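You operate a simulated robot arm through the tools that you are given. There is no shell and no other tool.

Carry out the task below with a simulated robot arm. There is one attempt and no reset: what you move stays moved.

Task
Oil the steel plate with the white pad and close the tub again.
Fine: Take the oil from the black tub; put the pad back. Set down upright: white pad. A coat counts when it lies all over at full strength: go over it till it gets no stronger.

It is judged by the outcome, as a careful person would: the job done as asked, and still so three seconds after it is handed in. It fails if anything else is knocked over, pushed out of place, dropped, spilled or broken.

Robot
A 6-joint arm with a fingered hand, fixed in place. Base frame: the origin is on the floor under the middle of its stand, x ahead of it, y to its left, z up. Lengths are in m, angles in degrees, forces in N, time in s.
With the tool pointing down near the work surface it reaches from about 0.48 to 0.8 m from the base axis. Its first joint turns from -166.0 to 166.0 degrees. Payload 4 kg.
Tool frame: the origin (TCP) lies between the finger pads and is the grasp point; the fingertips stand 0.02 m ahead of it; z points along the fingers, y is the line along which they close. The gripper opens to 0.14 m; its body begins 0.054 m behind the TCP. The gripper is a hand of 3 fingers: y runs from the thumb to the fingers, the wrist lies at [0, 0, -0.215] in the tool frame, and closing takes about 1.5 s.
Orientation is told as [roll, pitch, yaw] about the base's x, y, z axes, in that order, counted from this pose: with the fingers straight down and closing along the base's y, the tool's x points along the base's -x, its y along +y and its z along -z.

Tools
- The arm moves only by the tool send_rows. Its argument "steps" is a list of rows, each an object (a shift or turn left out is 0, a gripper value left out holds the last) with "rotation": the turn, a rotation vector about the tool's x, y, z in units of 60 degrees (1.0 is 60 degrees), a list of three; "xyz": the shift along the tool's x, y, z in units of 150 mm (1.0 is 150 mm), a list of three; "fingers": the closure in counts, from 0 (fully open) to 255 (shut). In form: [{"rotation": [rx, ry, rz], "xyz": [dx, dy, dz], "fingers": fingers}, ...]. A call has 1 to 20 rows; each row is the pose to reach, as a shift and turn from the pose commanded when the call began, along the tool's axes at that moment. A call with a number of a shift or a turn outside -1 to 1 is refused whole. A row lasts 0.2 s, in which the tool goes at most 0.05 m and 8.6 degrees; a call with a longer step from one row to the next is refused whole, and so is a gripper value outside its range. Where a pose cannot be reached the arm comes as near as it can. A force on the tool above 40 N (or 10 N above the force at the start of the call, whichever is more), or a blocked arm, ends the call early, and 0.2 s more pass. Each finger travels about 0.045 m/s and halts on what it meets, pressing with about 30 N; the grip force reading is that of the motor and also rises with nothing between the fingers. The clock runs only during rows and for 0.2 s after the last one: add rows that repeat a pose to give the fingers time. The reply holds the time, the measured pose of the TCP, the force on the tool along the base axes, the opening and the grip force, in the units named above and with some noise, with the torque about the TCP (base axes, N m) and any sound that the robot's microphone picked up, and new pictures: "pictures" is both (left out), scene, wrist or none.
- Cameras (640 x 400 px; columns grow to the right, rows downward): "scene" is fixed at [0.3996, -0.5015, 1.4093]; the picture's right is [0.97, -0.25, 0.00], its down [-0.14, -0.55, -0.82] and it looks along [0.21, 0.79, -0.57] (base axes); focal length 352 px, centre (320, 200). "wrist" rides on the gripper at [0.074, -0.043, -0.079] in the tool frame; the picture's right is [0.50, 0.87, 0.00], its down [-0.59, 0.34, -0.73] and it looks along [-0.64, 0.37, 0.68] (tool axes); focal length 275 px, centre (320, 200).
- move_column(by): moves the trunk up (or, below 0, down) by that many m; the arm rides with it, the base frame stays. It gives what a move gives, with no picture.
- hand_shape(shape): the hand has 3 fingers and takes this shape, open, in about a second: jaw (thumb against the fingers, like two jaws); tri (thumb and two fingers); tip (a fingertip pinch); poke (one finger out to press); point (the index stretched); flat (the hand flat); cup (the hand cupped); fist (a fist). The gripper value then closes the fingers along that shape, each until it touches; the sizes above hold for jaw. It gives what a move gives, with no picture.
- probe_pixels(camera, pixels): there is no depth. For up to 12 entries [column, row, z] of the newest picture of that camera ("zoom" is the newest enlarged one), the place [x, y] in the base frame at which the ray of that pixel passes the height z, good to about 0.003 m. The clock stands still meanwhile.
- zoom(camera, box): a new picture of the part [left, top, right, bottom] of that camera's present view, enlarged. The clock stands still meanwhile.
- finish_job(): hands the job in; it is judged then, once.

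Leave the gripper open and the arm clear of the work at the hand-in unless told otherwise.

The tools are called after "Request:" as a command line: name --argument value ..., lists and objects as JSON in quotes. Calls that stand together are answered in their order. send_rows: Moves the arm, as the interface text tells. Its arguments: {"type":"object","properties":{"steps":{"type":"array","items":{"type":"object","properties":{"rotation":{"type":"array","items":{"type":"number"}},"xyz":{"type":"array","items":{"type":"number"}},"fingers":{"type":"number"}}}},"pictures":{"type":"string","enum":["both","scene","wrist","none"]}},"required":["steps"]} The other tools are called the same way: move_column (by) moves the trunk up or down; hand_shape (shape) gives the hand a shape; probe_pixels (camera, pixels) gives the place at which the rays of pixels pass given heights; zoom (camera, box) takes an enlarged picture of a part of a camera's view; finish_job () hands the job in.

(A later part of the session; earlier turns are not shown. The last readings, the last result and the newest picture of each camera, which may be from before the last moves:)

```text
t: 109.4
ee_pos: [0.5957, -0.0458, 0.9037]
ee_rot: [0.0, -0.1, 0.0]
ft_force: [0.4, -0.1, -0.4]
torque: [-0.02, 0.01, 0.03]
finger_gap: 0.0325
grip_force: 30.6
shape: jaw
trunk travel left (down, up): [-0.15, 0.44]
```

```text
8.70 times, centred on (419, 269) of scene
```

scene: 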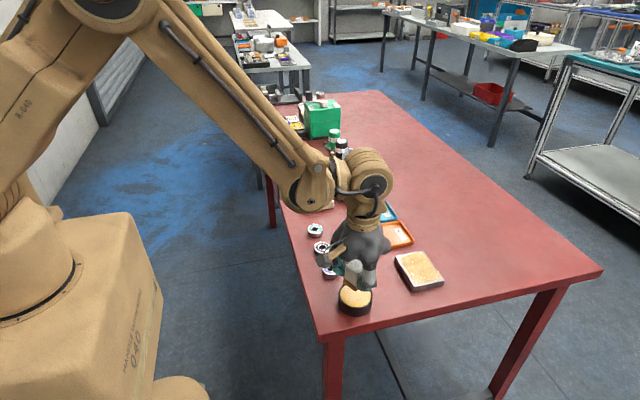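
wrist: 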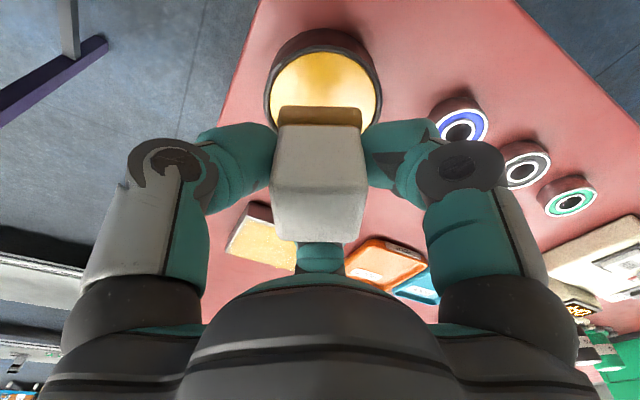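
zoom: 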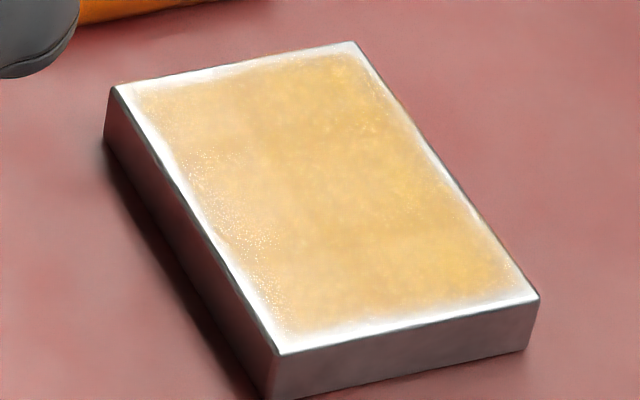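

The coat looks the same as after the first pass — possibly saturated already, but I'll go over it again with the fresh load and verified contact, including the edges. Moving to the plate.

Request:
send_rows --steps '[{"xyz": [-0.2, 0.05, 0]}, {"xyz": [-0.45, 0.12, 0]}, {"xyz": [-0.7, 0.19, 0]}, {"xyz": [-0.93, 0.25, 0]}, {"xyz": [-0.93, 0.25, 0]}]' --pictures "none"

Request:
send_rows --steps '[{"xyz": [-0.1, 0.04, 0]}, {"xyz": [-0.2, 0.077, 0.1]}, {"xyz": [-0.2, 0.077, 0.22]}, {"xyz": [-0.2, 0.077, 0.3]}, {"xyz": [-0.2, 0.077, 0.32]}, {"xyz": [-0.2, 0.077, 0.32]}]' --pictures "none"

Request:
send_rows --steps '[{"xyz": [0, 0, 0.006]}, {"xyz": [0, 0, 0.012]}, {"xyz": [0, 0, 0.012]}]' --pictures "none"

```text
t: 110.6
ee_pos: [0.7354, -0.0093, 0.9034]
ee_rot: [-0.1, 0.0, 0.1]
ft_force: [-0.1, 0.0, -1.2]
torque: [-0.01, 0.01, -0.01]
finger_gap: 0.0324
grip_force: 29.6
shape: jaw
trunk travel left (down, up): [-0.15, 0.44]
```

```text
t: 112.0
ee_pos: [0.7645, 0.0047, 0.8548]
ee_rot: [0.0, 0.0, 0.0]
ft_force: [0.3, -0.4, -0.6]
torque: [-0.01, -0.01, 0.01]
finger_gap: 0.0328
grip_force: 30.1
shape: jaw
trunk travel left (down, up): [-0.15, 0.44]
```

```text
t: 112.8
ee_pos: [0.7646, 0.0045, 0.853]
ee_rot: [0.0, 0.0, 0.0]
ft_force: [-1.0, 0.2, -0.4]
torque: [-0.01, 0.01, 0.01]
finger_gap: 0.0328
grip_force: 29.9
shape: jaw
trunk travel left (down, up): [-0.15, 0.44]
```

No contact yet; I go down in sub-millimetre steps.

Request:
send_rows --steps '[{"xyz": [0, 0, 0.006]}, {"xyz": [0, 0, 0.01]}, {"xyz": [0, 0, 0.01]}]' --pictures "none"

Request:
send_rows --steps '[{"xyz": [0, 0, 0.005]}, {"xyz": [0, 0, 0.005]}]' --pictures "none"

```text
t: 113.6
ee_pos: [0.7653, 0.0038, 0.8532]
ee_rot: [0.0, 0.0, -0.1]
ft_force: [-0.3, -0.9, 10.0]
torque: [-0.08, -0.09, 0.01]
finger_gap: 0.0326
grip_force: 29.8
shape: jaw
trunk travel left (down, up): [-0.15, 0.44]
```

```text
t: 114.2
ee_pos: [0.7643, 0.0037, 0.8505]
ee_rot: [0.0, -0.2, 0.1]
ft_force: [2.6, -0.7, 18.4]
torque: [-0.08, -0.09, -0.01]
finger_gap: 0.0329
grip_force: 30.1
shape: jaw
trunk travel left (down, up): [-0.15, 0.44]
```

18 N is a bit firm; I back off 0.4 mm and run the perimeter: far edge, +y edge, near edge.

Request:
send_rows --steps '[{"xyz": [-0.07, 0, -0.003]}, {"xyz": [-0.14, 0, -0.003]}, {"xyz": [-0.2, 0, -0.003]}, {"xyz": [-0.2, 0.075, -0.003]}, {"xyz": [-0.2, 0.15, -0.003]}, {"xyz": [-0.2, 0.225, -0.003]}, {"xyz": [-0.2, 0.293, -0.003]}, {"xyz": [-0.12, 0.293, -0.003]}, {"xyz": [-0.04, 0.293, -0.003]}, {"xyz": [0.04, 0.293, -0.003]}]' --pictures "none"

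Request:
send_rows --steps '[{"xyz": [0.07, 0, 0]}, {"xyz": [0.147, 0, 0]}, {"xyz": [0.147, -0.075, 0]}, {"xyz": [0.147, -0.15, 0]}, {"xyz": [0.147, -0.225, 0]}, {"xyz": [0.147, -0.3, 0]}]' --pictures "none"

Request:
send_rows --steps '[{"xyz": [0, -0.07, 0]}, {"xyz": [0, -0.14, 0]}, {"xyz": [0, -0.21, 0]}, {"xyz": [0, -0.28, 0]}]' --pictures "both"

Request:
zoom --camera "scene" --box '[370, 220, 460, 300]'

Request:
zoom --camera "wrist" --box '[200, 20, 440, 260]'

```text
t: 116.4
ee_pos: [0.7562, 0.0474, 0.8514]
ee_rot: [0.0, -0.1, -0.1]
ft_force: [6.3, 0.4, 24.0]
torque: [-0.1, -0.01, 0.03]
finger_gap: 0.0327
grip_force: 30.3
shape: jaw
trunk travel left (down, up): [-0.15, 0.44]
```

```text
t: 117.8
ee_pos: [0.7348, 0.0014, 0.8518]
ee_rot: [0.0, 0.0, 0.0]
ft_force: [0.1, 5.2, 13.9]
torque: [0.02, 0.03, -0.02]
finger_gap: 0.0325
grip_force: 30.1
shape: jaw
trunk travel left (down, up): [-0.15, 0.44]
```

```text
t: 118.8
ee_pos: [0.7359, -0.0401, 0.8517]
ee_rot: [0.0, 0.1, -0.2]
ft_force: [0.8, 1.6, 4.2]
torque: [0.01, -0.05, 0.01]
finger_gap: 0.033
grip_force: 29.8
shape: jaw
trunk travel left (down, up): [-0.15, 0.44]
```

scene: 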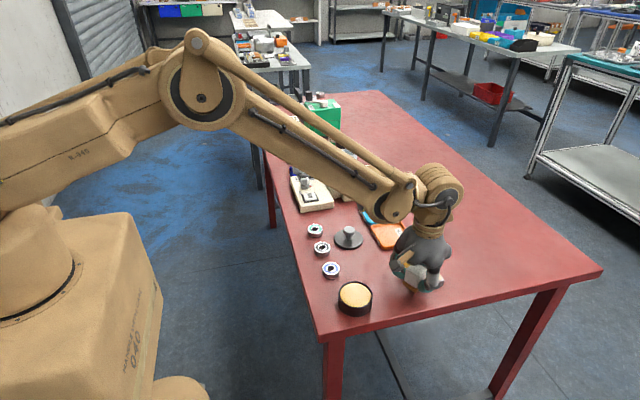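
wrist: 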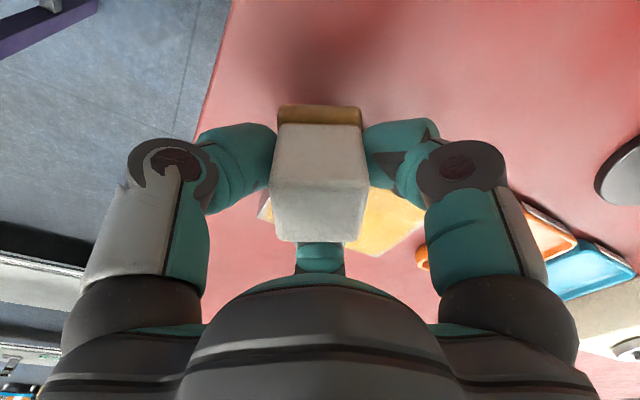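

```text
5.00 times, centred on (415, 260) of scene
```

zoom: 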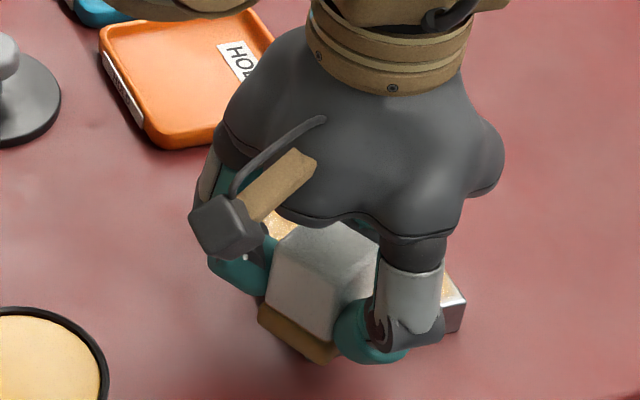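

```text
1.67 times, centred on (320, 140) of wrist
```

zoom: 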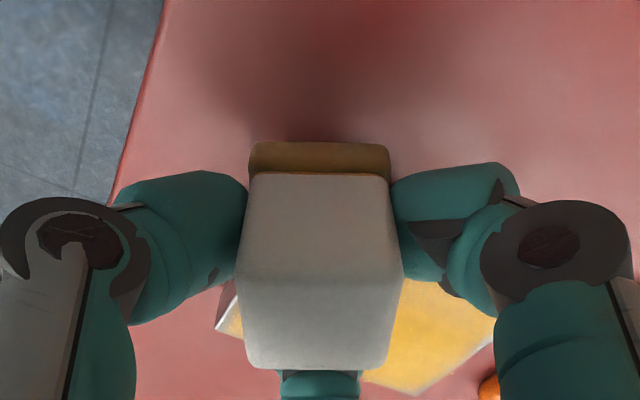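

Good contact everywhere and the plate is in place. Next the −y edge and then interior lanes.

Request:
send_rows --steps '[{"xyz": [-0.08, 0, 0]}, {"xyz": [-0.16, 0, 0]}, {"xyz": [-0.24, 0, 0]}, {"xyz": [-0.32, 0, 0]}, {"xyz": [-0.39, 0, 0]}, {"xyz": [-0.39, 0.08, 0]}, {"xyz": [-0.39, 0.16, 0]}, {"xyz": [-0.39, 0.24, 0]}, {"xyz": [-0.39, 0.32, 0]}, {"xyz": [-0.39, 0.4, 0]}, {"xyz": [-0.39, 0.48, 0]}, {"xyz": [-0.39, 0.56, 0]}, {"xyz": [-0.31, 0.56, 0]}, {"xyz": [-0.29, 0.48, 0]}, {"xyz": [-0.29, 0.4, 0]}, {"xyz": [-0.29, 0.32, 0]}, {"xyz": [-0.29, 0.24, 0]}, {"xyz": [-0.29, 0.16, 0]}, {"xyz": [-0.29, 0.08, 0]}, {"xyz": [-0.29, 0.01, 0]}]' --pictures "none"

Request:
send_rows --steps '[{"xyz": [0.09, 0, 0]}, {"xyz": [0.09, 0.08, 0]}, {"xyz": [0.09, 0.16, 0]}, {"xyz": [0.09, 0.24, 0]}, {"xyz": [0.09, 0.32, 0]}, {"xyz": [0.09, 0.4, 0]}, {"xyz": [0.09, 0.48, 0]}, {"xyz": [0.09, 0.55, 0]}, {"xyz": [0.18, 0.55, 0]}, {"xyz": [0.18, 0.48, 0]}, {"xyz": [0.18, 0.4, 0]}, {"xyz": [0.18, 0.32, 0]}, {"xyz": [0.18, 0.24, 0]}, {"xyz": [0.18, 0.16, 0]}, {"xyz": [0.18, 0.08, 0]}, {"xyz": [0.18, 0, 0]}, {"xyz": [0.27, 0, 0]}, {"xyz": [0.27, 0.09, 0]}, {"xyz": [0.27, 0.18, 0]}, {"xyz": [0.27, 0.27, 0]}]' --pictures "none"

Request:
send_rows --steps '[{"xyz": [0, 0.08, 0]}, {"xyz": [0, 0.16, 0]}, {"xyz": [0, 0.24, 0]}, {"xyz": [0, 0.28, 0]}, {"xyz": [0, 0.28, -0.1]}, {"xyz": [0, 0.28, -0.3]}, {"xyz": [0, 0.28, -0.5]}, {"xyz": [0.2, 0.3, -0.6]}, {"xyz": [0.4, 0.4, -0.6]}, {"xyz": [0.5, 0.5, -0.6]}]' --pictures "both"

Request:
zoom --camera "scene" --box '[392, 246, 446, 292]'

Request:
zoom --camera "wrist" --box '[90, 20, 270, 150]'

```text
t: 123.0
ee_pos: [0.7804, -0.0382, 0.8519]
ee_rot: [0.0, 0.0, -0.1]
ft_force: [0.0, 3.1, 7.4]
torque: [0.04, 0.03, -0.03]
finger_gap: 0.0329
grip_force: 30.4
shape: jaw
trunk travel left (down, up): [-0.15, 0.44]
```

```text
t: 127.2
ee_pos: [0.7401, 0.0029, 0.8522]
ee_rot: [-0.1, 0.0, 0.0]
ft_force: [0.1, -1.6, 4.4]
torque: [-0.09, 0.01, 0.01]
finger_gap: 0.0329
grip_force: 30.4
shape: jaw
trunk travel left (down, up): [-0.15, 0.44]
```

```text
t: 129.4
ee_pos: [0.6648, 0.0783, 0.9416]
ee_rot: [0.0, 0.1, 0.1]
ft_force: [0.2, -0.4, -1.2]
torque: [-0.01, 0.02, 0.0]
finger_gap: 0.0328
grip_force: 30.7
shape: jaw
trunk travel left (down, up): [-0.15, 0.44]
```

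scene: 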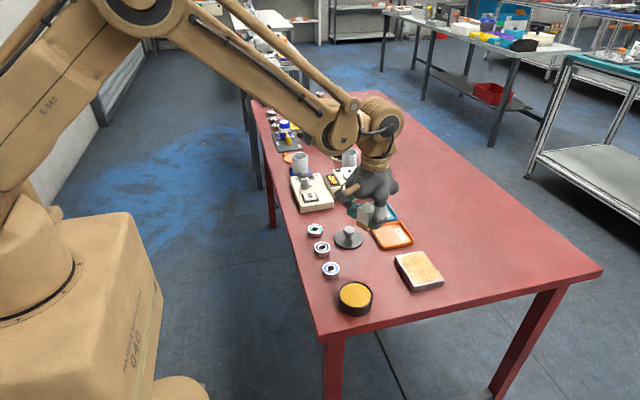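
wrist: 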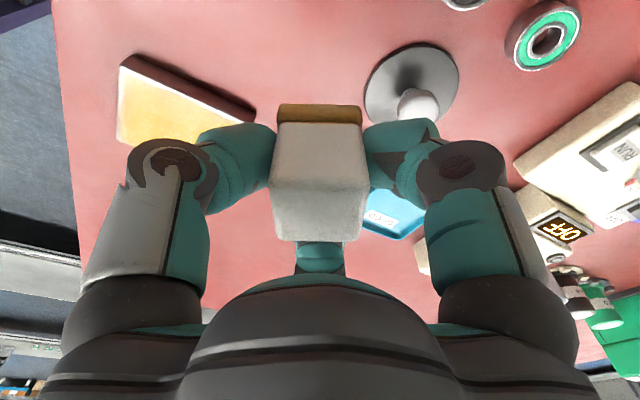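

```text
8.70 times, centred on (419, 269) of scene
```

zoom: 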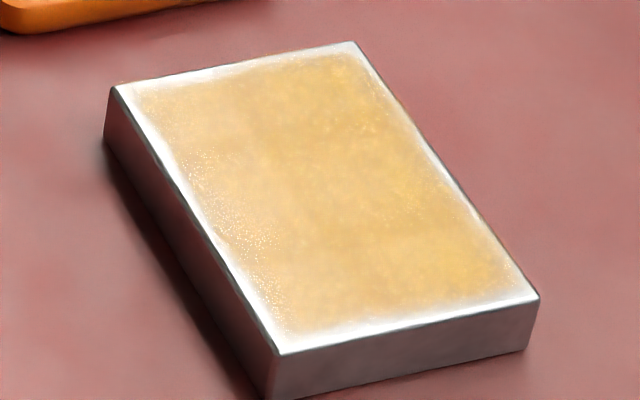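

```text
3.08 times, centred on (180, 85) of wrist
```

zoom: 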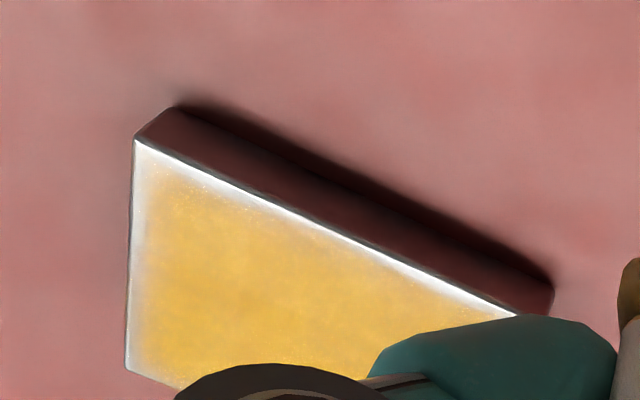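

No further change between passes: the coat has stopped getting stronger (the pale rim looks identical regardless of overlap). I now put the pad back: move over (0.669,0.0495), turning the hand +30° about the tool axis so the pad returns to its original orientation.

Request:
send_rows --steps '[{"xyz": [-0.01, -0.06, 0], "rotation": [0, 0, 0.1]}, {"xyz": [-0.02, -0.12, 0], "rotation": [0, 0, 0.2]}, {"xyz": [-0.03, -0.183, 0], "rotation": [0, 0, 0.3]}, {"xyz": [-0.03, -0.183, 0.1], "rotation": [0, 0, 0.4]}, {"xyz": [-0.03, -0.183, 0.2], "rotation": [0, 0, 0.5]}, {"xyz": [-0.03, -0.183, 0.3], "rotation": [0, 0, 0.5]}, {"xyz": [-0.03, -0.183, 0.41], "rotation": [0, 0, 0.5]}, {"xyz": [-0.03, -0.183, 0.41], "rotation": [0, 0, 0.5]}]' --pictures "both"

Request:
zoom --camera "scene" --box '[330, 210, 450, 310]'

Request:
zoom --camera "wrist" --box '[200, 20, 440, 260]'

```text
t: 131.2
ee_pos: [0.67, 0.0501, 0.8782]
ee_rot: [0.1, 0.0, -29.9]
ft_force: [-0.1, 0.2, -0.9]
torque: [-0.02, -0.02, 0.02]
finger_gap: 0.0329
grip_force: 30.3
shape: jaw
trunk travel left (down, up): [-0.15, 0.44]
```

scene: 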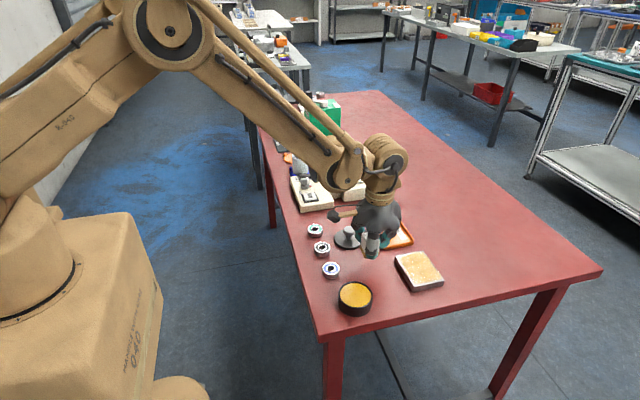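
wrist: 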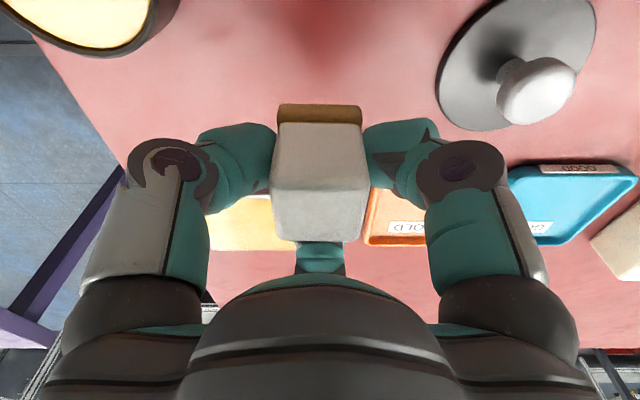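

```text
4.00 times, centred on (390, 260) of scene
```

zoom: 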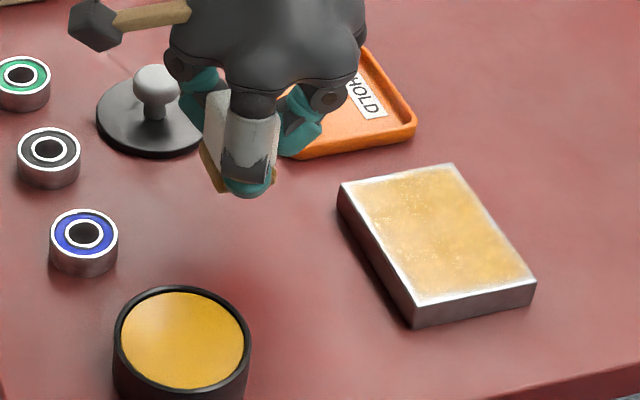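

```text
1.67 times, centred on (320, 140) of wrist
```

zoom: 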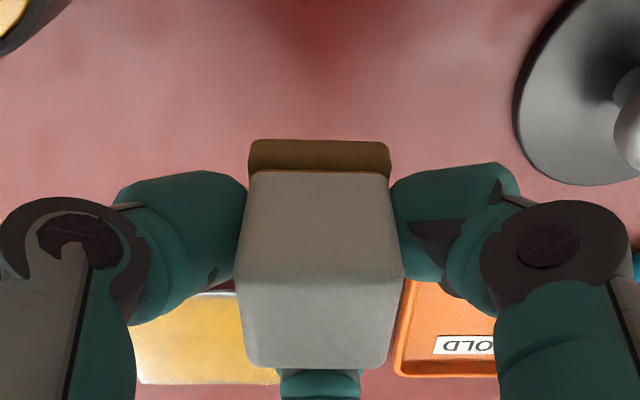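

The pad is aligned with the original orientation over its spot; clearances to lid, tray and tub look good. I lower to just above the table.

Request:
send_rows --steps '[{"xyz": [0, 0, 0.08]}, {"xyz": [0, 0, 0.16]}, {"xyz": [0, 0, 0.23]}, {"xyz": [0, 0, 0.26]}, {"xyz": [0, 0, 0.26]}]' --pictures "both"

Request:
zoom --camera "scene" --box '[330, 220, 420, 290]'

Request:
zoom --camera "wrist" --box '[200, 20, 440, 260]'

```text
t: 132.4
ee_pos: [0.6697, 0.0503, 0.8398]
ee_rot: [0.0, 0.0, -29.9]
ft_force: [-0.2, 0.1, 0.6]
torque: [-0.02, 0.0, 0.0]
finger_gap: 0.0328
grip_force: 29.6
shape: jaw
trunk travel left (down, up): [-0.15, 0.44]
```

scene: 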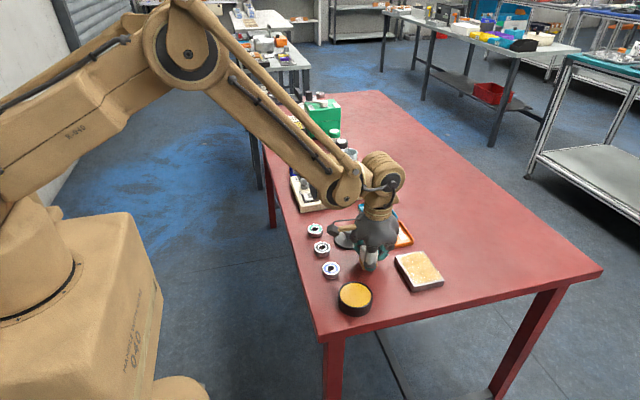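
wrist: 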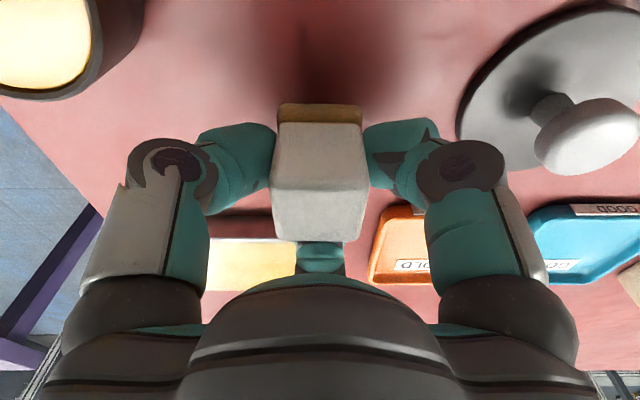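

```text
5.71 times, centred on (375, 255) of scene
```

zoom: 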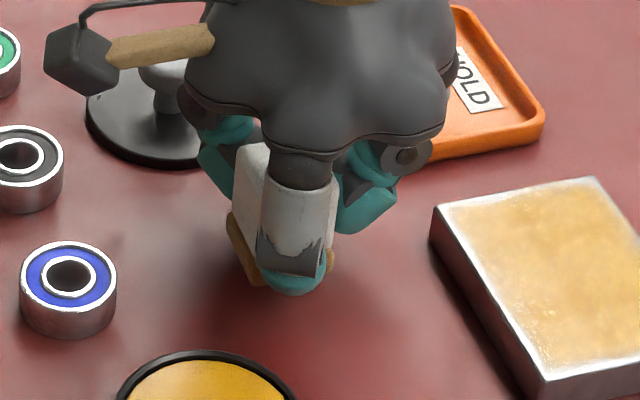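

```text
1.67 times, centred on (320, 140) of wrist
```

zoom: 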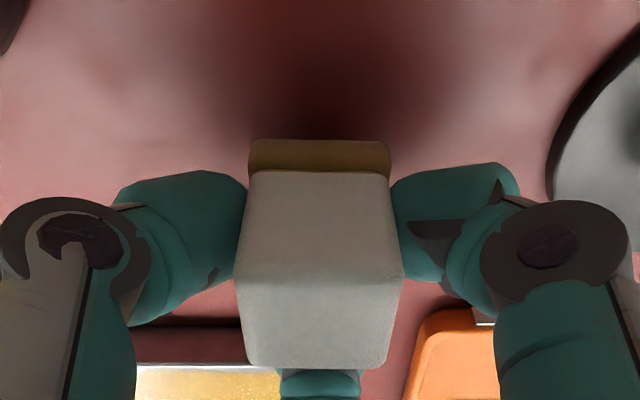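

I check the pad base's near edge position against the original (x≈0.651, y 0.033–0.068).

Request:
probe_pixels --camera "zoom" --pixels '[[250, 142, 0.799], [390, 145, 0.799], [249, 168, 0.808], [390, 172, 0.808], [237, 272, 0.845], [402, 276, 0.845], [384, 367, 0.845], [252, 364, 0.845]]'

Request:
probe_pixels --camera "scene" --pixels '[[364.6, 269.9, 0.797], [359.1, 258, 0.805]]'

```text
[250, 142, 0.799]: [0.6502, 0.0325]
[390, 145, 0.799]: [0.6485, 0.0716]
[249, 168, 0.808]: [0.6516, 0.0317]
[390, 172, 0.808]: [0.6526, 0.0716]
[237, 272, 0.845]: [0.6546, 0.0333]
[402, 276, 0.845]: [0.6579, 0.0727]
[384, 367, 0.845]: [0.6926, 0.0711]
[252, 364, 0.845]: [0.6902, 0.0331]
```

```text
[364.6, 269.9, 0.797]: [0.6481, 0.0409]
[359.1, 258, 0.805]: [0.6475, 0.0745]
```

Compared with the original placement the pad is about 4 mm too far in +y. I shift −4 mm in y and lower gently to contact.

Request:
send_rows --steps '[{"xyz": [-0.0133, -0.0231, 0]}, {"xyz": [-0.0133, -0.0231, 0.01]}, {"xyz": [-0.0133, -0.0231, 0.02]}, {"xyz": [-0.0133, -0.0231, 0.027]}, {"xyz": [-0.0133, -0.0231, 0.027]}]' --pictures "none"

Request:
send_rows --steps '[{"xyz": [0, 0, 0.006]}, {"xyz": [0, 0, 0.01]}, {"xyz": [0, 0, 0.01]}]' --pictures "none"

```text
t: 133.6
ee_pos: [0.6682, 0.0461, 0.8362]
ee_rot: [-0.1, 0.1, -30.1]
ft_force: [-0.1, -0.3, 0.3]
torque: [-0.02, 0.03, 0.0]
finger_gap: 0.0328
grip_force: 30.2
shape: jaw
trunk travel left (down, up): [-0.15, 0.44]
```

```text
t: 134.4
ee_pos: [0.6688, 0.0451, 0.8359]
ee_rot: [0.0, 0.0, -30.0]
ft_force: [-0.4, 1.1, -0.2]
torque: [0.01, 0.01, 0.02]
finger_gap: 0.0328
grip_force: 30.0
shape: jaw
trunk travel left (down, up): [-0.15, 0.44]
```

Not yet touching. Continuing in sub-millimetre steps.

Request:
send_rows --steps '[{"xyz": [0, 0, 0.006]}, {"xyz": [0, 0, 0.01]}, {"xyz": [0, 0, 0.01]}]' --pictures "none"

```text
t: 135.2
ee_pos: [0.6686, 0.0464, 0.8341]
ee_rot: [0.0, -0.1, -29.9]
ft_force: [0.4, -0.8, -0.2]
torque: [0.01, 0.01, -0.02]
finger_gap: 0.0328
grip_force: 30.2
shape: jaw
trunk travel left (down, up): [-0.15, 0.44]
```

Request:
send_rows --steps '[{"xyz": [0, 0, 0.006]}, {"xyz": [0, 0, 0.01]}, {"xyz": [0, 0, 0.01]}]' --pictures "none"

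```text
t: 136.0
ee_pos: [0.6686, 0.0463, 0.8326]
ee_rot: [0.0, 0.0, -30.0]
ft_force: [-0.4, 0.1, -0.8]
torque: [0.04, 0.0, -0.01]
finger_gap: 0.0328
grip_force: 30.2
shape: jaw
trunk travel left (down, up): [-0.15, 0.44]
```

Still no contact; another 1.5 mm.

Request:
send_rows --steps '[{"xyz": [0, 0, 0.005]}, {"xyz": [0, 0, 0.01]}, {"xyz": [0, 0, 0.01]}]' --pictures "scene"

Request:
zoom --camera "scene" --box '[345, 235, 405, 285]'

```text
t: 136.8
ee_pos: [0.6699, 0.0464, 0.832]
ee_rot: [0.0, 0.1, -30.0]
ft_force: [3.3, 0.2, 12.3]
torque: [0.0, 0.03, 0.0]
finger_gap: 0.0328
grip_force: 30.3
shape: jaw
trunk travel left (down, up): [-0.15, 0.44]
```

scene: 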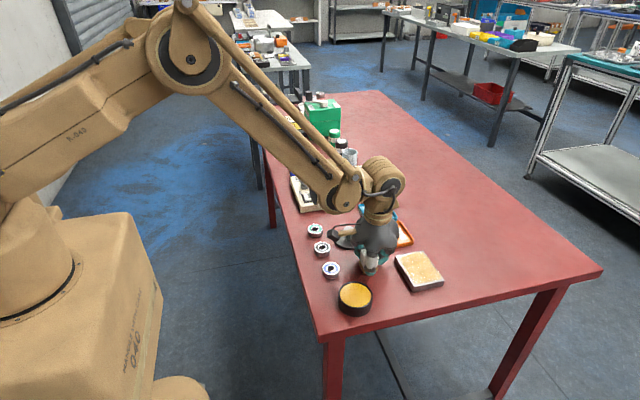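

```text
8.00 times, centred on (375, 260) of scene
```

zoom: 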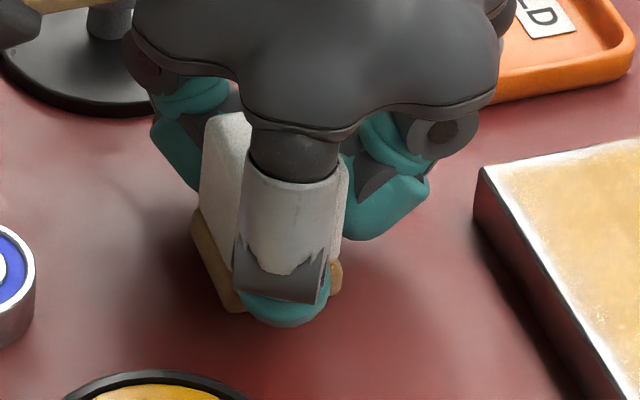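

Contact at 12 N: the pad is standing on the table. I ease off and open the fingers to about 58 mm.

Request:
send_rows --steps '[{"xyz": [0, 0, -0.004]}, {"xyz": [0, 0, -0.004], "fingers": 225}, {"xyz": [0, 0, -0.004], "fingers": 200}, {"xyz": [0, 0, -0.004], "fingers": 175}, {"xyz": [0, 0, -0.004], "fingers": 150}, {"xyz": [0, 0, -0.004], "fingers": 150}, {"xyz": [0, 0, -0.004], "fingers": 150}]' --pictures "both"

Request:
zoom --camera "scene" --box '[345, 235, 405, 285]'

Request:
zoom --camera "wrist" --box '[200, 20, 440, 260]'

```text
t: 138.4
ee_pos: [0.6696, 0.0454, 0.8305]
ee_rot: [0.0, 0.0, -30.0]
ft_force: [-0.4, 0.0, 0.8]
torque: [0.0, 0.0, -0.01]
finger_gap: 0.0573
grip_force: 0.0
shape: jaw
trunk travel left (down, up): [-0.15, 0.44]
```

scene: 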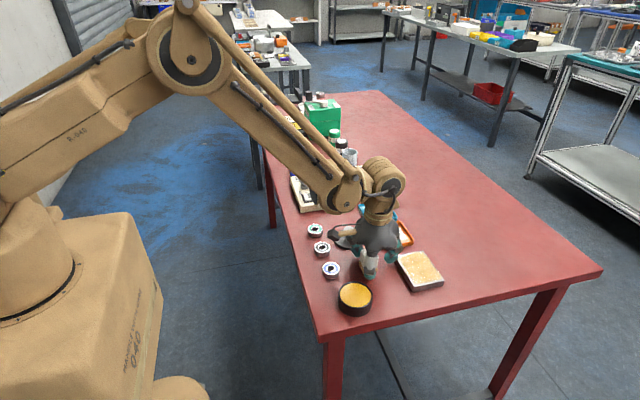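
wrist: 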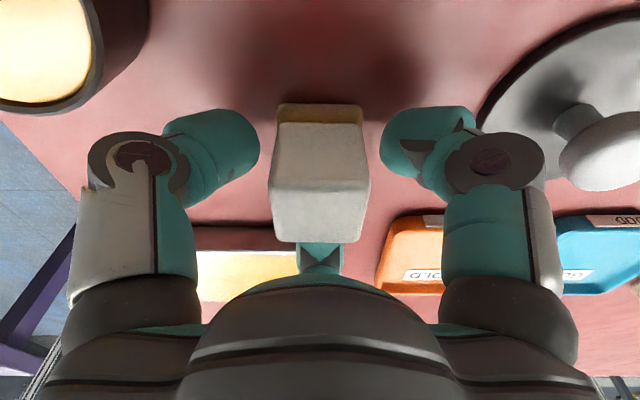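

```text
8.00 times, centred on (375, 260) of scene
```

zoom: 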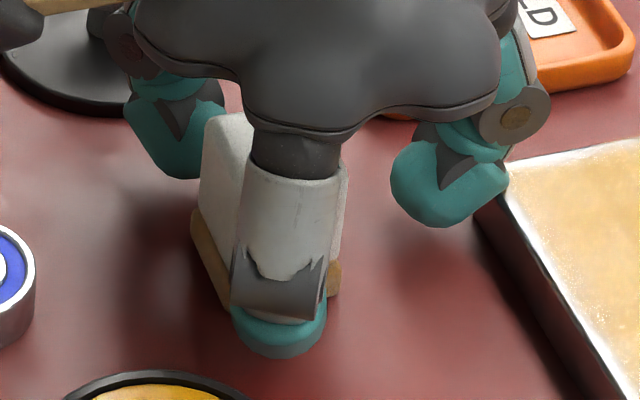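

```text
1.67 times, centred on (320, 140) of wrist
```

zoom: 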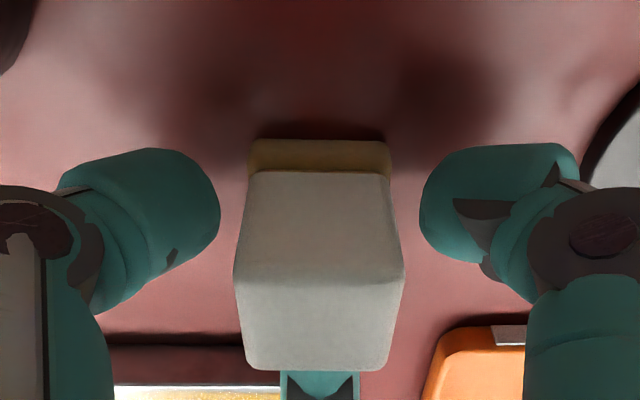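

The pad stands free. I lift straight up and check pad and plate.

Request:
send_rows --steps '[{"xyz": [0, 0, -0.05]}, {"xyz": [0, 0, -0.15]}, {"xyz": [0, 0, -0.3]}, {"xyz": [0, 0, -0.45]}, {"xyz": [0, 0, -0.6]}, {"xyz": [0, 0, -0.75]}, {"xyz": [0, 0, -0.75]}]' --pictures "both"

Request:
zoom --camera "scene" --box '[345, 225, 455, 305]'

Request:
zoom --camera "wrist" --box '[160, 0, 480, 220]'

```text
t: 140.0
ee_pos: [0.6687, 0.0461, 0.9442]
ee_rot: [0.0, 0.0, -30.1]
ft_force: [0.5, -0.6, 0.3]
torque: [0.02, 0.01, 0.04]
finger_gap: 0.0574
grip_force: 0.0
shape: jaw
trunk travel left (down, up): [-0.15, 0.44]
```

scene: 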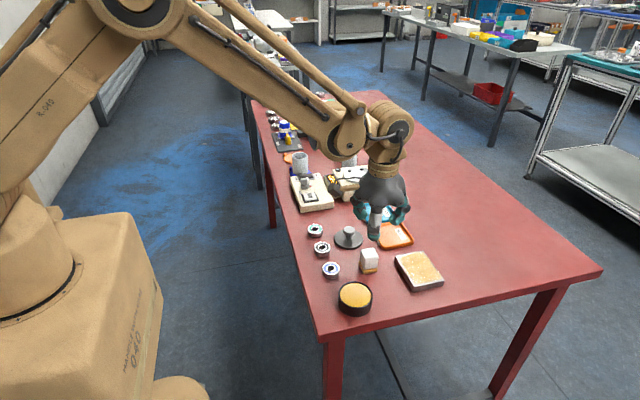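
wrist: 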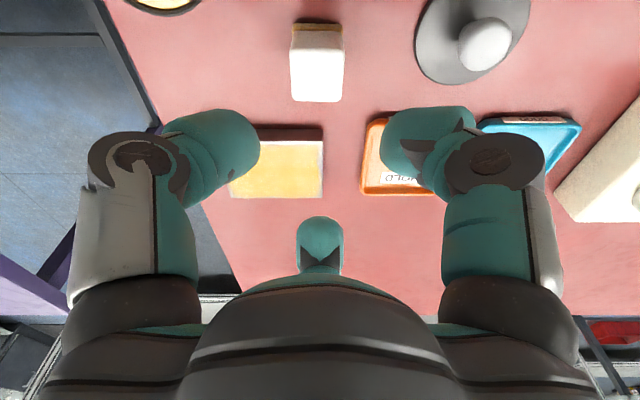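

```text
5.00 times, centred on (400, 265) of scene
```

zoom: 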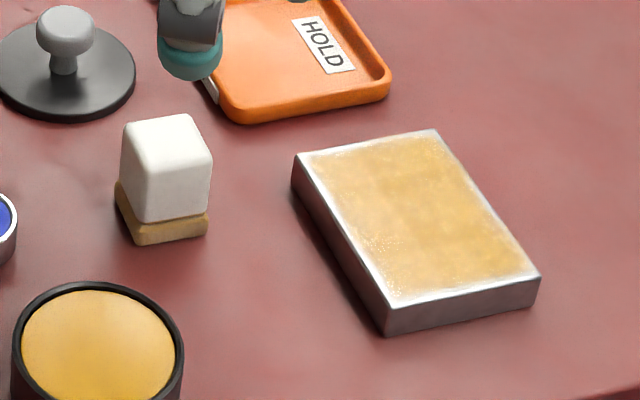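

```text
1.82 times, centred on (320, 110) of wrist
```

zoom: 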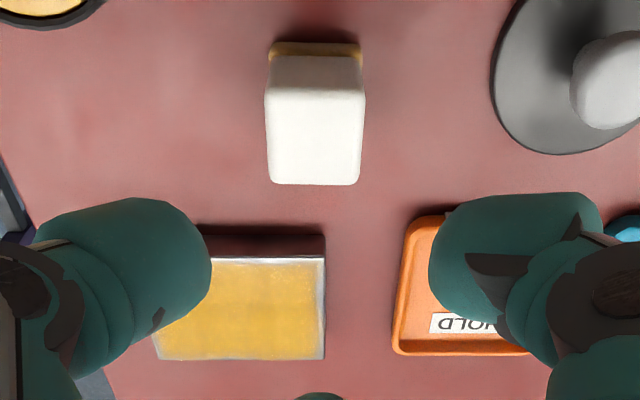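

The pad stands upright near its original spot and the plate hasn't shifted. I look closely at the coat from both cameras, and at the pad.

Request:
zoom --camera "scene" --box '[392, 246, 446, 292]'

Request:
zoom --camera "wrist" --box '[225, 120, 330, 200]'

Request:
zoom --camera "scene" --box '[345, 240, 395, 280]'

```text
8.70 times, centred on (419, 269) of scene
```

zoom: 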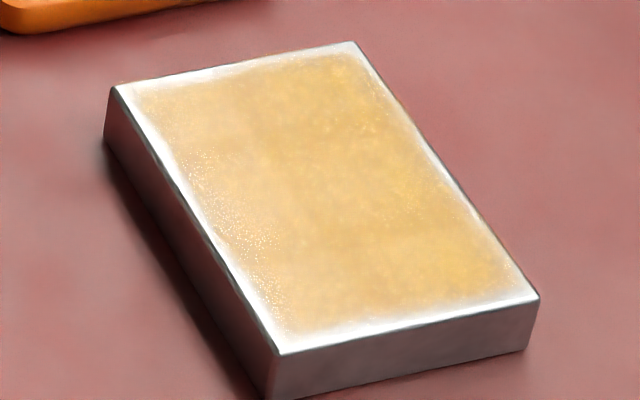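

```text
5.00 times, centred on (278, 160) of wrist
```

zoom: 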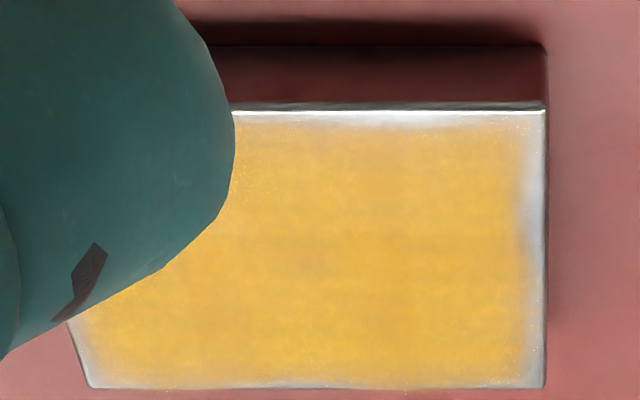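

```text
10.00 times, centred on (370, 260) of scene
```

zoom: 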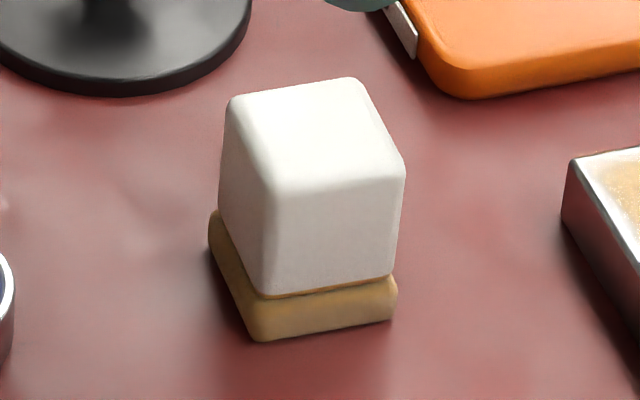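

The coat is evenly golden over the whole plate and unchanged by the last passes. Pad is upright, ~6 mm from its exact original spot, fine. Now the lid: I move over the knob at (0.646,0.15) keeping the current hand angle, which keeps the fingers clear of the bearings, and narrow the fingers to ~52 mm.

Request:
send_rows --steps '[{"xyz": [0.1, 0.11, 0], "fingers": 160}, {"xyz": [0.2, 0.22, 0], "fingers": 160}, {"xyz": [0.3, 0.33, 0], "fingers": 160}, {"xyz": [0.4, 0.44, 0], "fingers": 160}, {"xyz": [0.481, 0.53, 0], "fingers": 160}, {"xyz": [0.481, 0.53, 0.2], "fingers": 160}, {"xyz": [0.481, 0.53, 0.2], "fingers": 160}]' --pictures "both"

Request:
zoom --camera "scene" --box '[300, 180, 420, 280]'

Request:
zoom --camera "wrist" --box '[160, 40, 480, 260]'

```text
t: 141.6
ee_pos: [0.6483, 0.1501, 0.9148]
ee_rot: [0.1, 0.0, -30.0]
ft_force: [-0.1, 0.3, -0.2]
torque: [-0.02, -0.02, -0.02]
finger_gap: 0.0527
grip_force: 0.0
shape: jaw
trunk travel left (down, up): [-0.15, 0.44]
```

scene: 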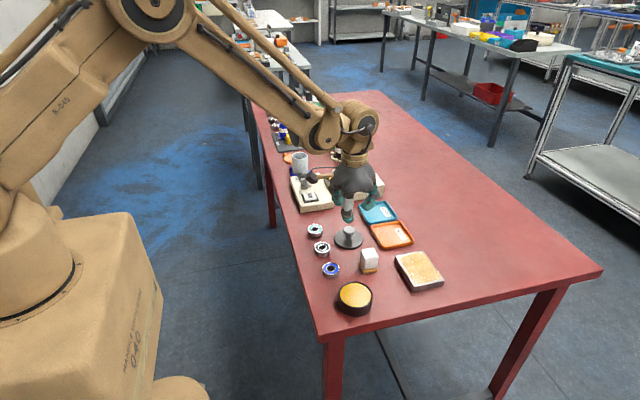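
wrist: 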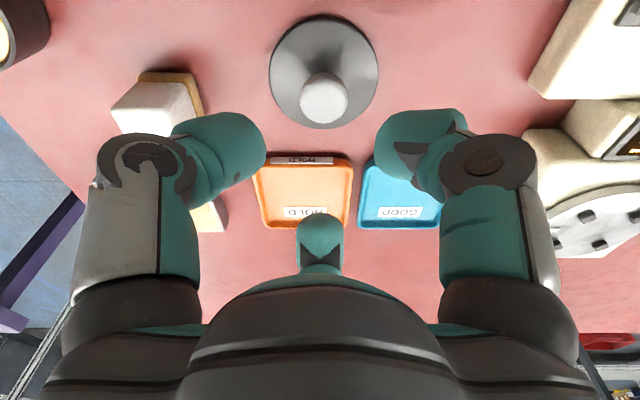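

```text
4.00 times, centred on (360, 230) of scene
```

zoom: 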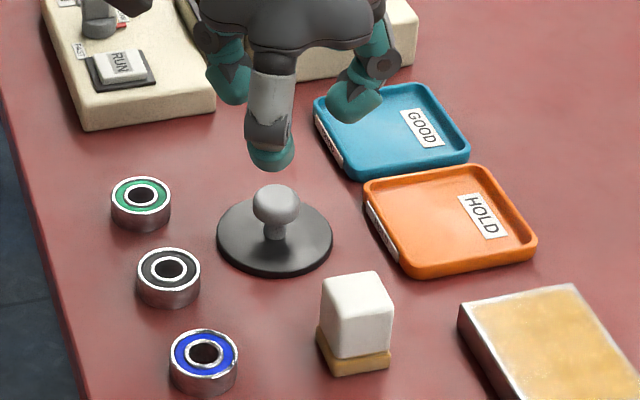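

```text
1.82 times, centred on (320, 150) of wrist
```

zoom: 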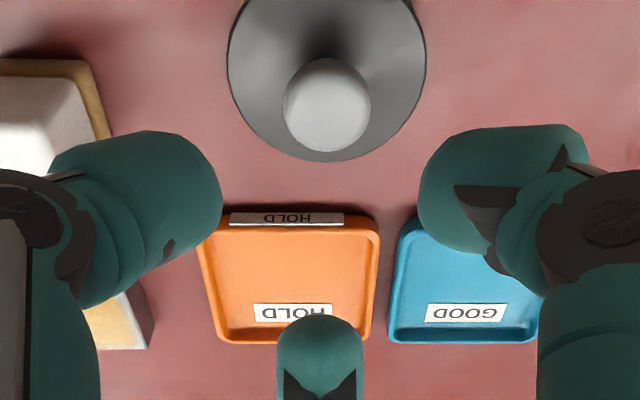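

I probe the knob's centre (zoom (327,103), z≈0.823) to align.

Request:
probe_pixels --camera "zoom" --pixels '[[327, 103, 0.82], [327, 103, 0.826], [326, 72, 0.799], [228, 65, 0.799], [427, 65, 0.799], [322, 160, 0.799]]'

Request:
probe_pixels --camera "scene" --pixels '[[349.1, 230.6, 0.823], [349.1, 230.6, 0.82]]'

```text
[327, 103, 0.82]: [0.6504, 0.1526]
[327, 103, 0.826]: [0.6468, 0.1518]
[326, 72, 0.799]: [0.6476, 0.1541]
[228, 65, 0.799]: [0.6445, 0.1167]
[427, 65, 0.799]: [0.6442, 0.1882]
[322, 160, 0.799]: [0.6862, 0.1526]
```

```text
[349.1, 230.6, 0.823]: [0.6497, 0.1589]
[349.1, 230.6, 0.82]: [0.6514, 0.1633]
```

Knob ≈(0.649,0.152). I trim slightly and descend to TCP z≈0.828 (same relation to the knob as the first grasp).

Request:
send_rows --steps '[{"xyz": [0, 0.012, 0.1]}, {"xyz": [0, 0.012, 0.25]}, {"xyz": [0, 0.012, 0.4]}, {"xyz": [0, 0.012, 0.5]}, {"xyz": [0, 0.012, 0.55]}, {"xyz": [0, 0.012, 0.575]}, {"xyz": [0, 0.012, 0.575]}]' --pictures "both"

Request:
zoom --camera "wrist" --box '[160, 40, 480, 260]'

Request:
zoom --camera "scene" --box '[300, 180, 420, 280]'

```text
t: 143.2
ee_pos: [0.6481, 0.151, 0.8292]
ee_rot: [0.1, 0.0, -30.0]
ft_force: [0.4, 0.3, 0.2]
torque: [-0.01, -0.03, 0.04]
finger_gap: 0.0527
grip_force: 0.0
shape: jaw
trunk travel left (down, up): [-0.15, 0.44]
```

scene: 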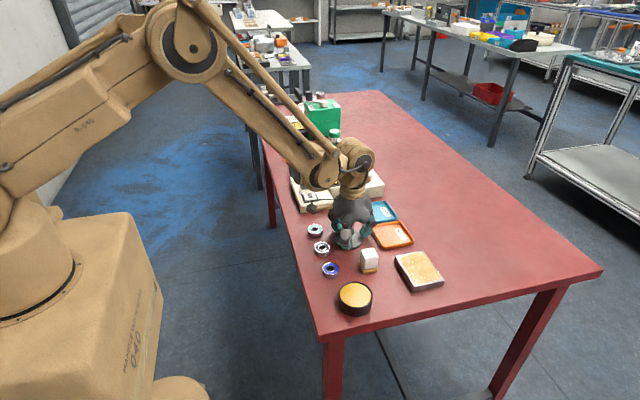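
wrist: 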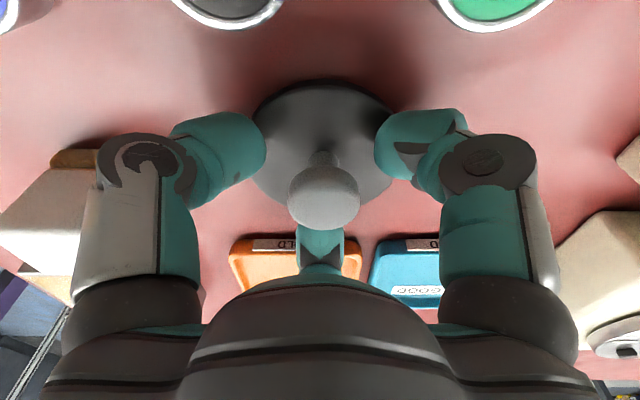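

```text
1.82 times, centred on (320, 150) of wrist
```

zoom: 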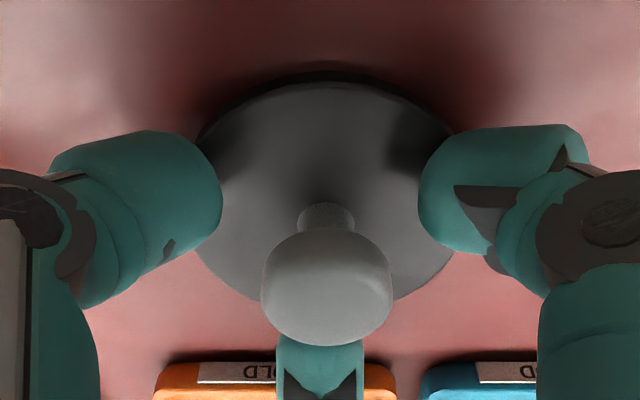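

```text
4.00 times, centred on (360, 230) of scene
```

zoom: 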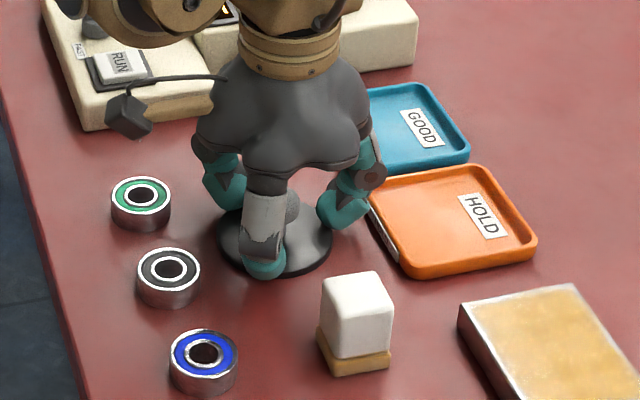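

The knob is nearly centred (≈2 mm toward +x). I trim and close the fingers on it.

Request:
send_rows --steps '[{"xyz": [-0.0115, 0.0067, 0]}, {"xyz": [-0.0115, 0.0067, 0], "fingers": 200}, {"xyz": [-0.0115, 0.0067, 0], "fingers": 255}, {"xyz": [-0.0115, 0.0067, 0], "fingers": 255}, {"xyz": [-0.0115, 0.0067, 0], "fingers": 255}, {"xyz": [-0.0115, 0.0067, 0], "fingers": 255}, {"xyz": [-0.0115, 0.0067, 0], "fingers": 255}]' --pictures "both"

Request:
zoom --camera "wrist" --box '[160, 40, 480, 260]'

```text
t: 144.8
ee_pos: [0.6493, 0.1514, 0.8276]
ee_rot: [-0.1, 0.0, -30.1]
ft_force: [0.2, 0.4, 0.1]
torque: [-0.02, -0.03, 0.0]
finger_gap: 0.0209
grip_force: 29.9
shape: jaw
trunk travel left (down, up): [-0.15, 0.44]
```

scene: 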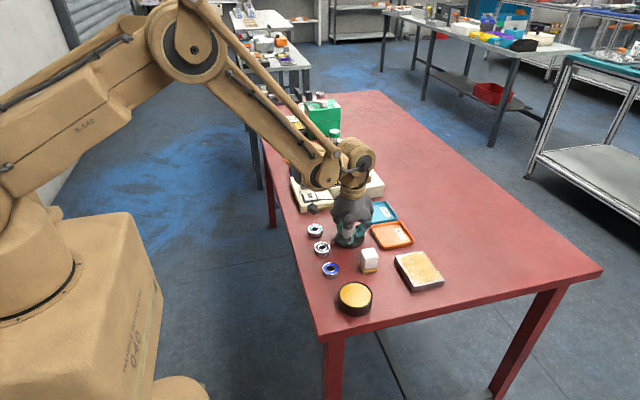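
wrist: 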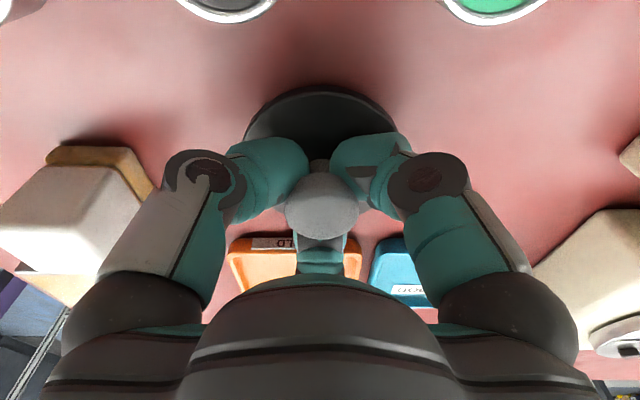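

```text
1.82 times, centred on (320, 150) of wrist
```

zoom: 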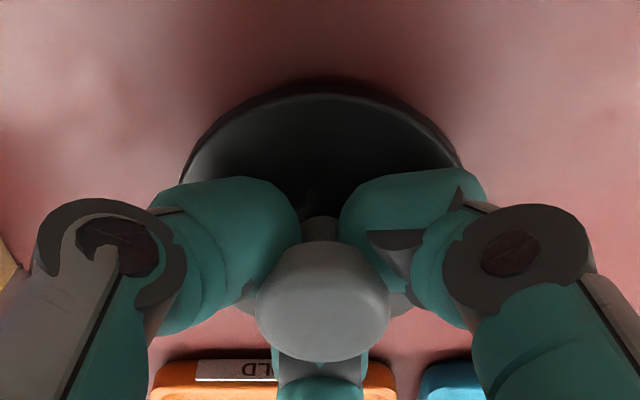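

The knob is held (gap 21 mm). I lift and check that the lid hangs level.

Request:
send_rows --steps '[{"xyz": [0, 0, -0.05]}, {"xyz": [0, 0, -0.15]}, {"xyz": [0, 0, -0.3]}, {"xyz": [0, 0, -0.45]}, {"xyz": [0, 0, -0.6]}, {"xyz": [0, 0, -0.7]}, {"xyz": [0, 0, -0.7]}]' --pictures "both"

Request:
zoom --camera "scene" --box '[310, 170, 410, 260]'

Request:
zoom --camera "wrist" --box '[160, 40, 480, 260]'

```text
t: 146.4
ee_pos: [0.651, 0.1542, 0.9331]
ee_rot: [0.0, 0.0, -30.0]
ft_force: [-0.3, 0.0, 0.1]
torque: [-0.03, 0.01, 0.0]
finger_gap: 0.021
grip_force: 30.1
shape: jaw
trunk travel left (down, up): [-0.15, 0.44]
```

scene: 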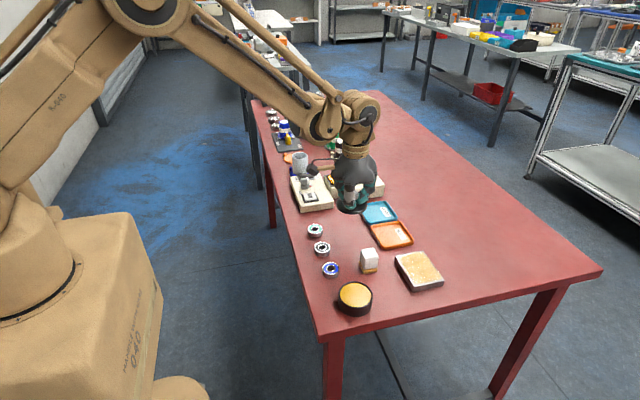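
wrist: 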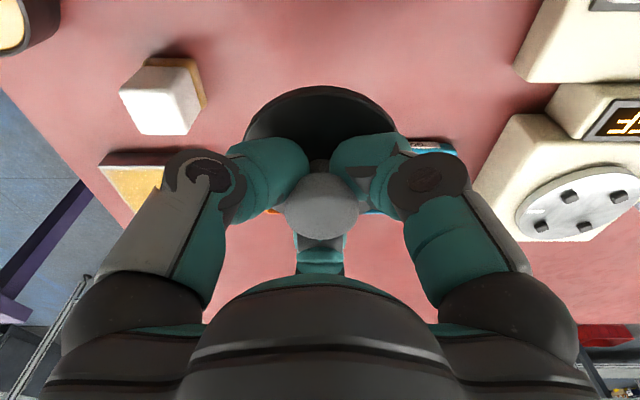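

```text
4.44 times, centred on (360, 215) of scene
```

zoom: 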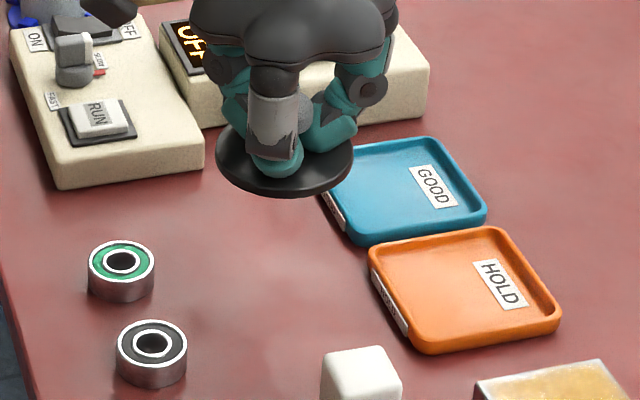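

```text
1.82 times, centred on (320, 150) of wrist
```

zoom: 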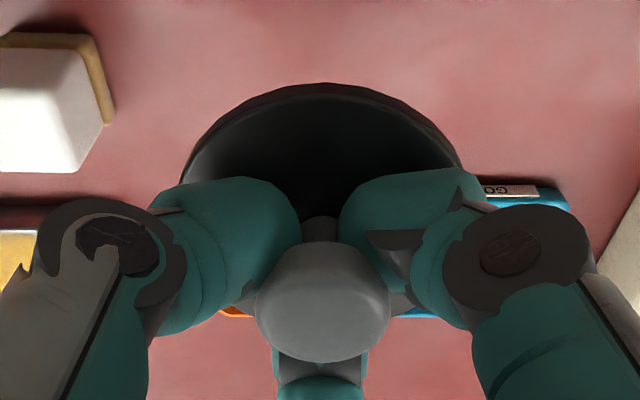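

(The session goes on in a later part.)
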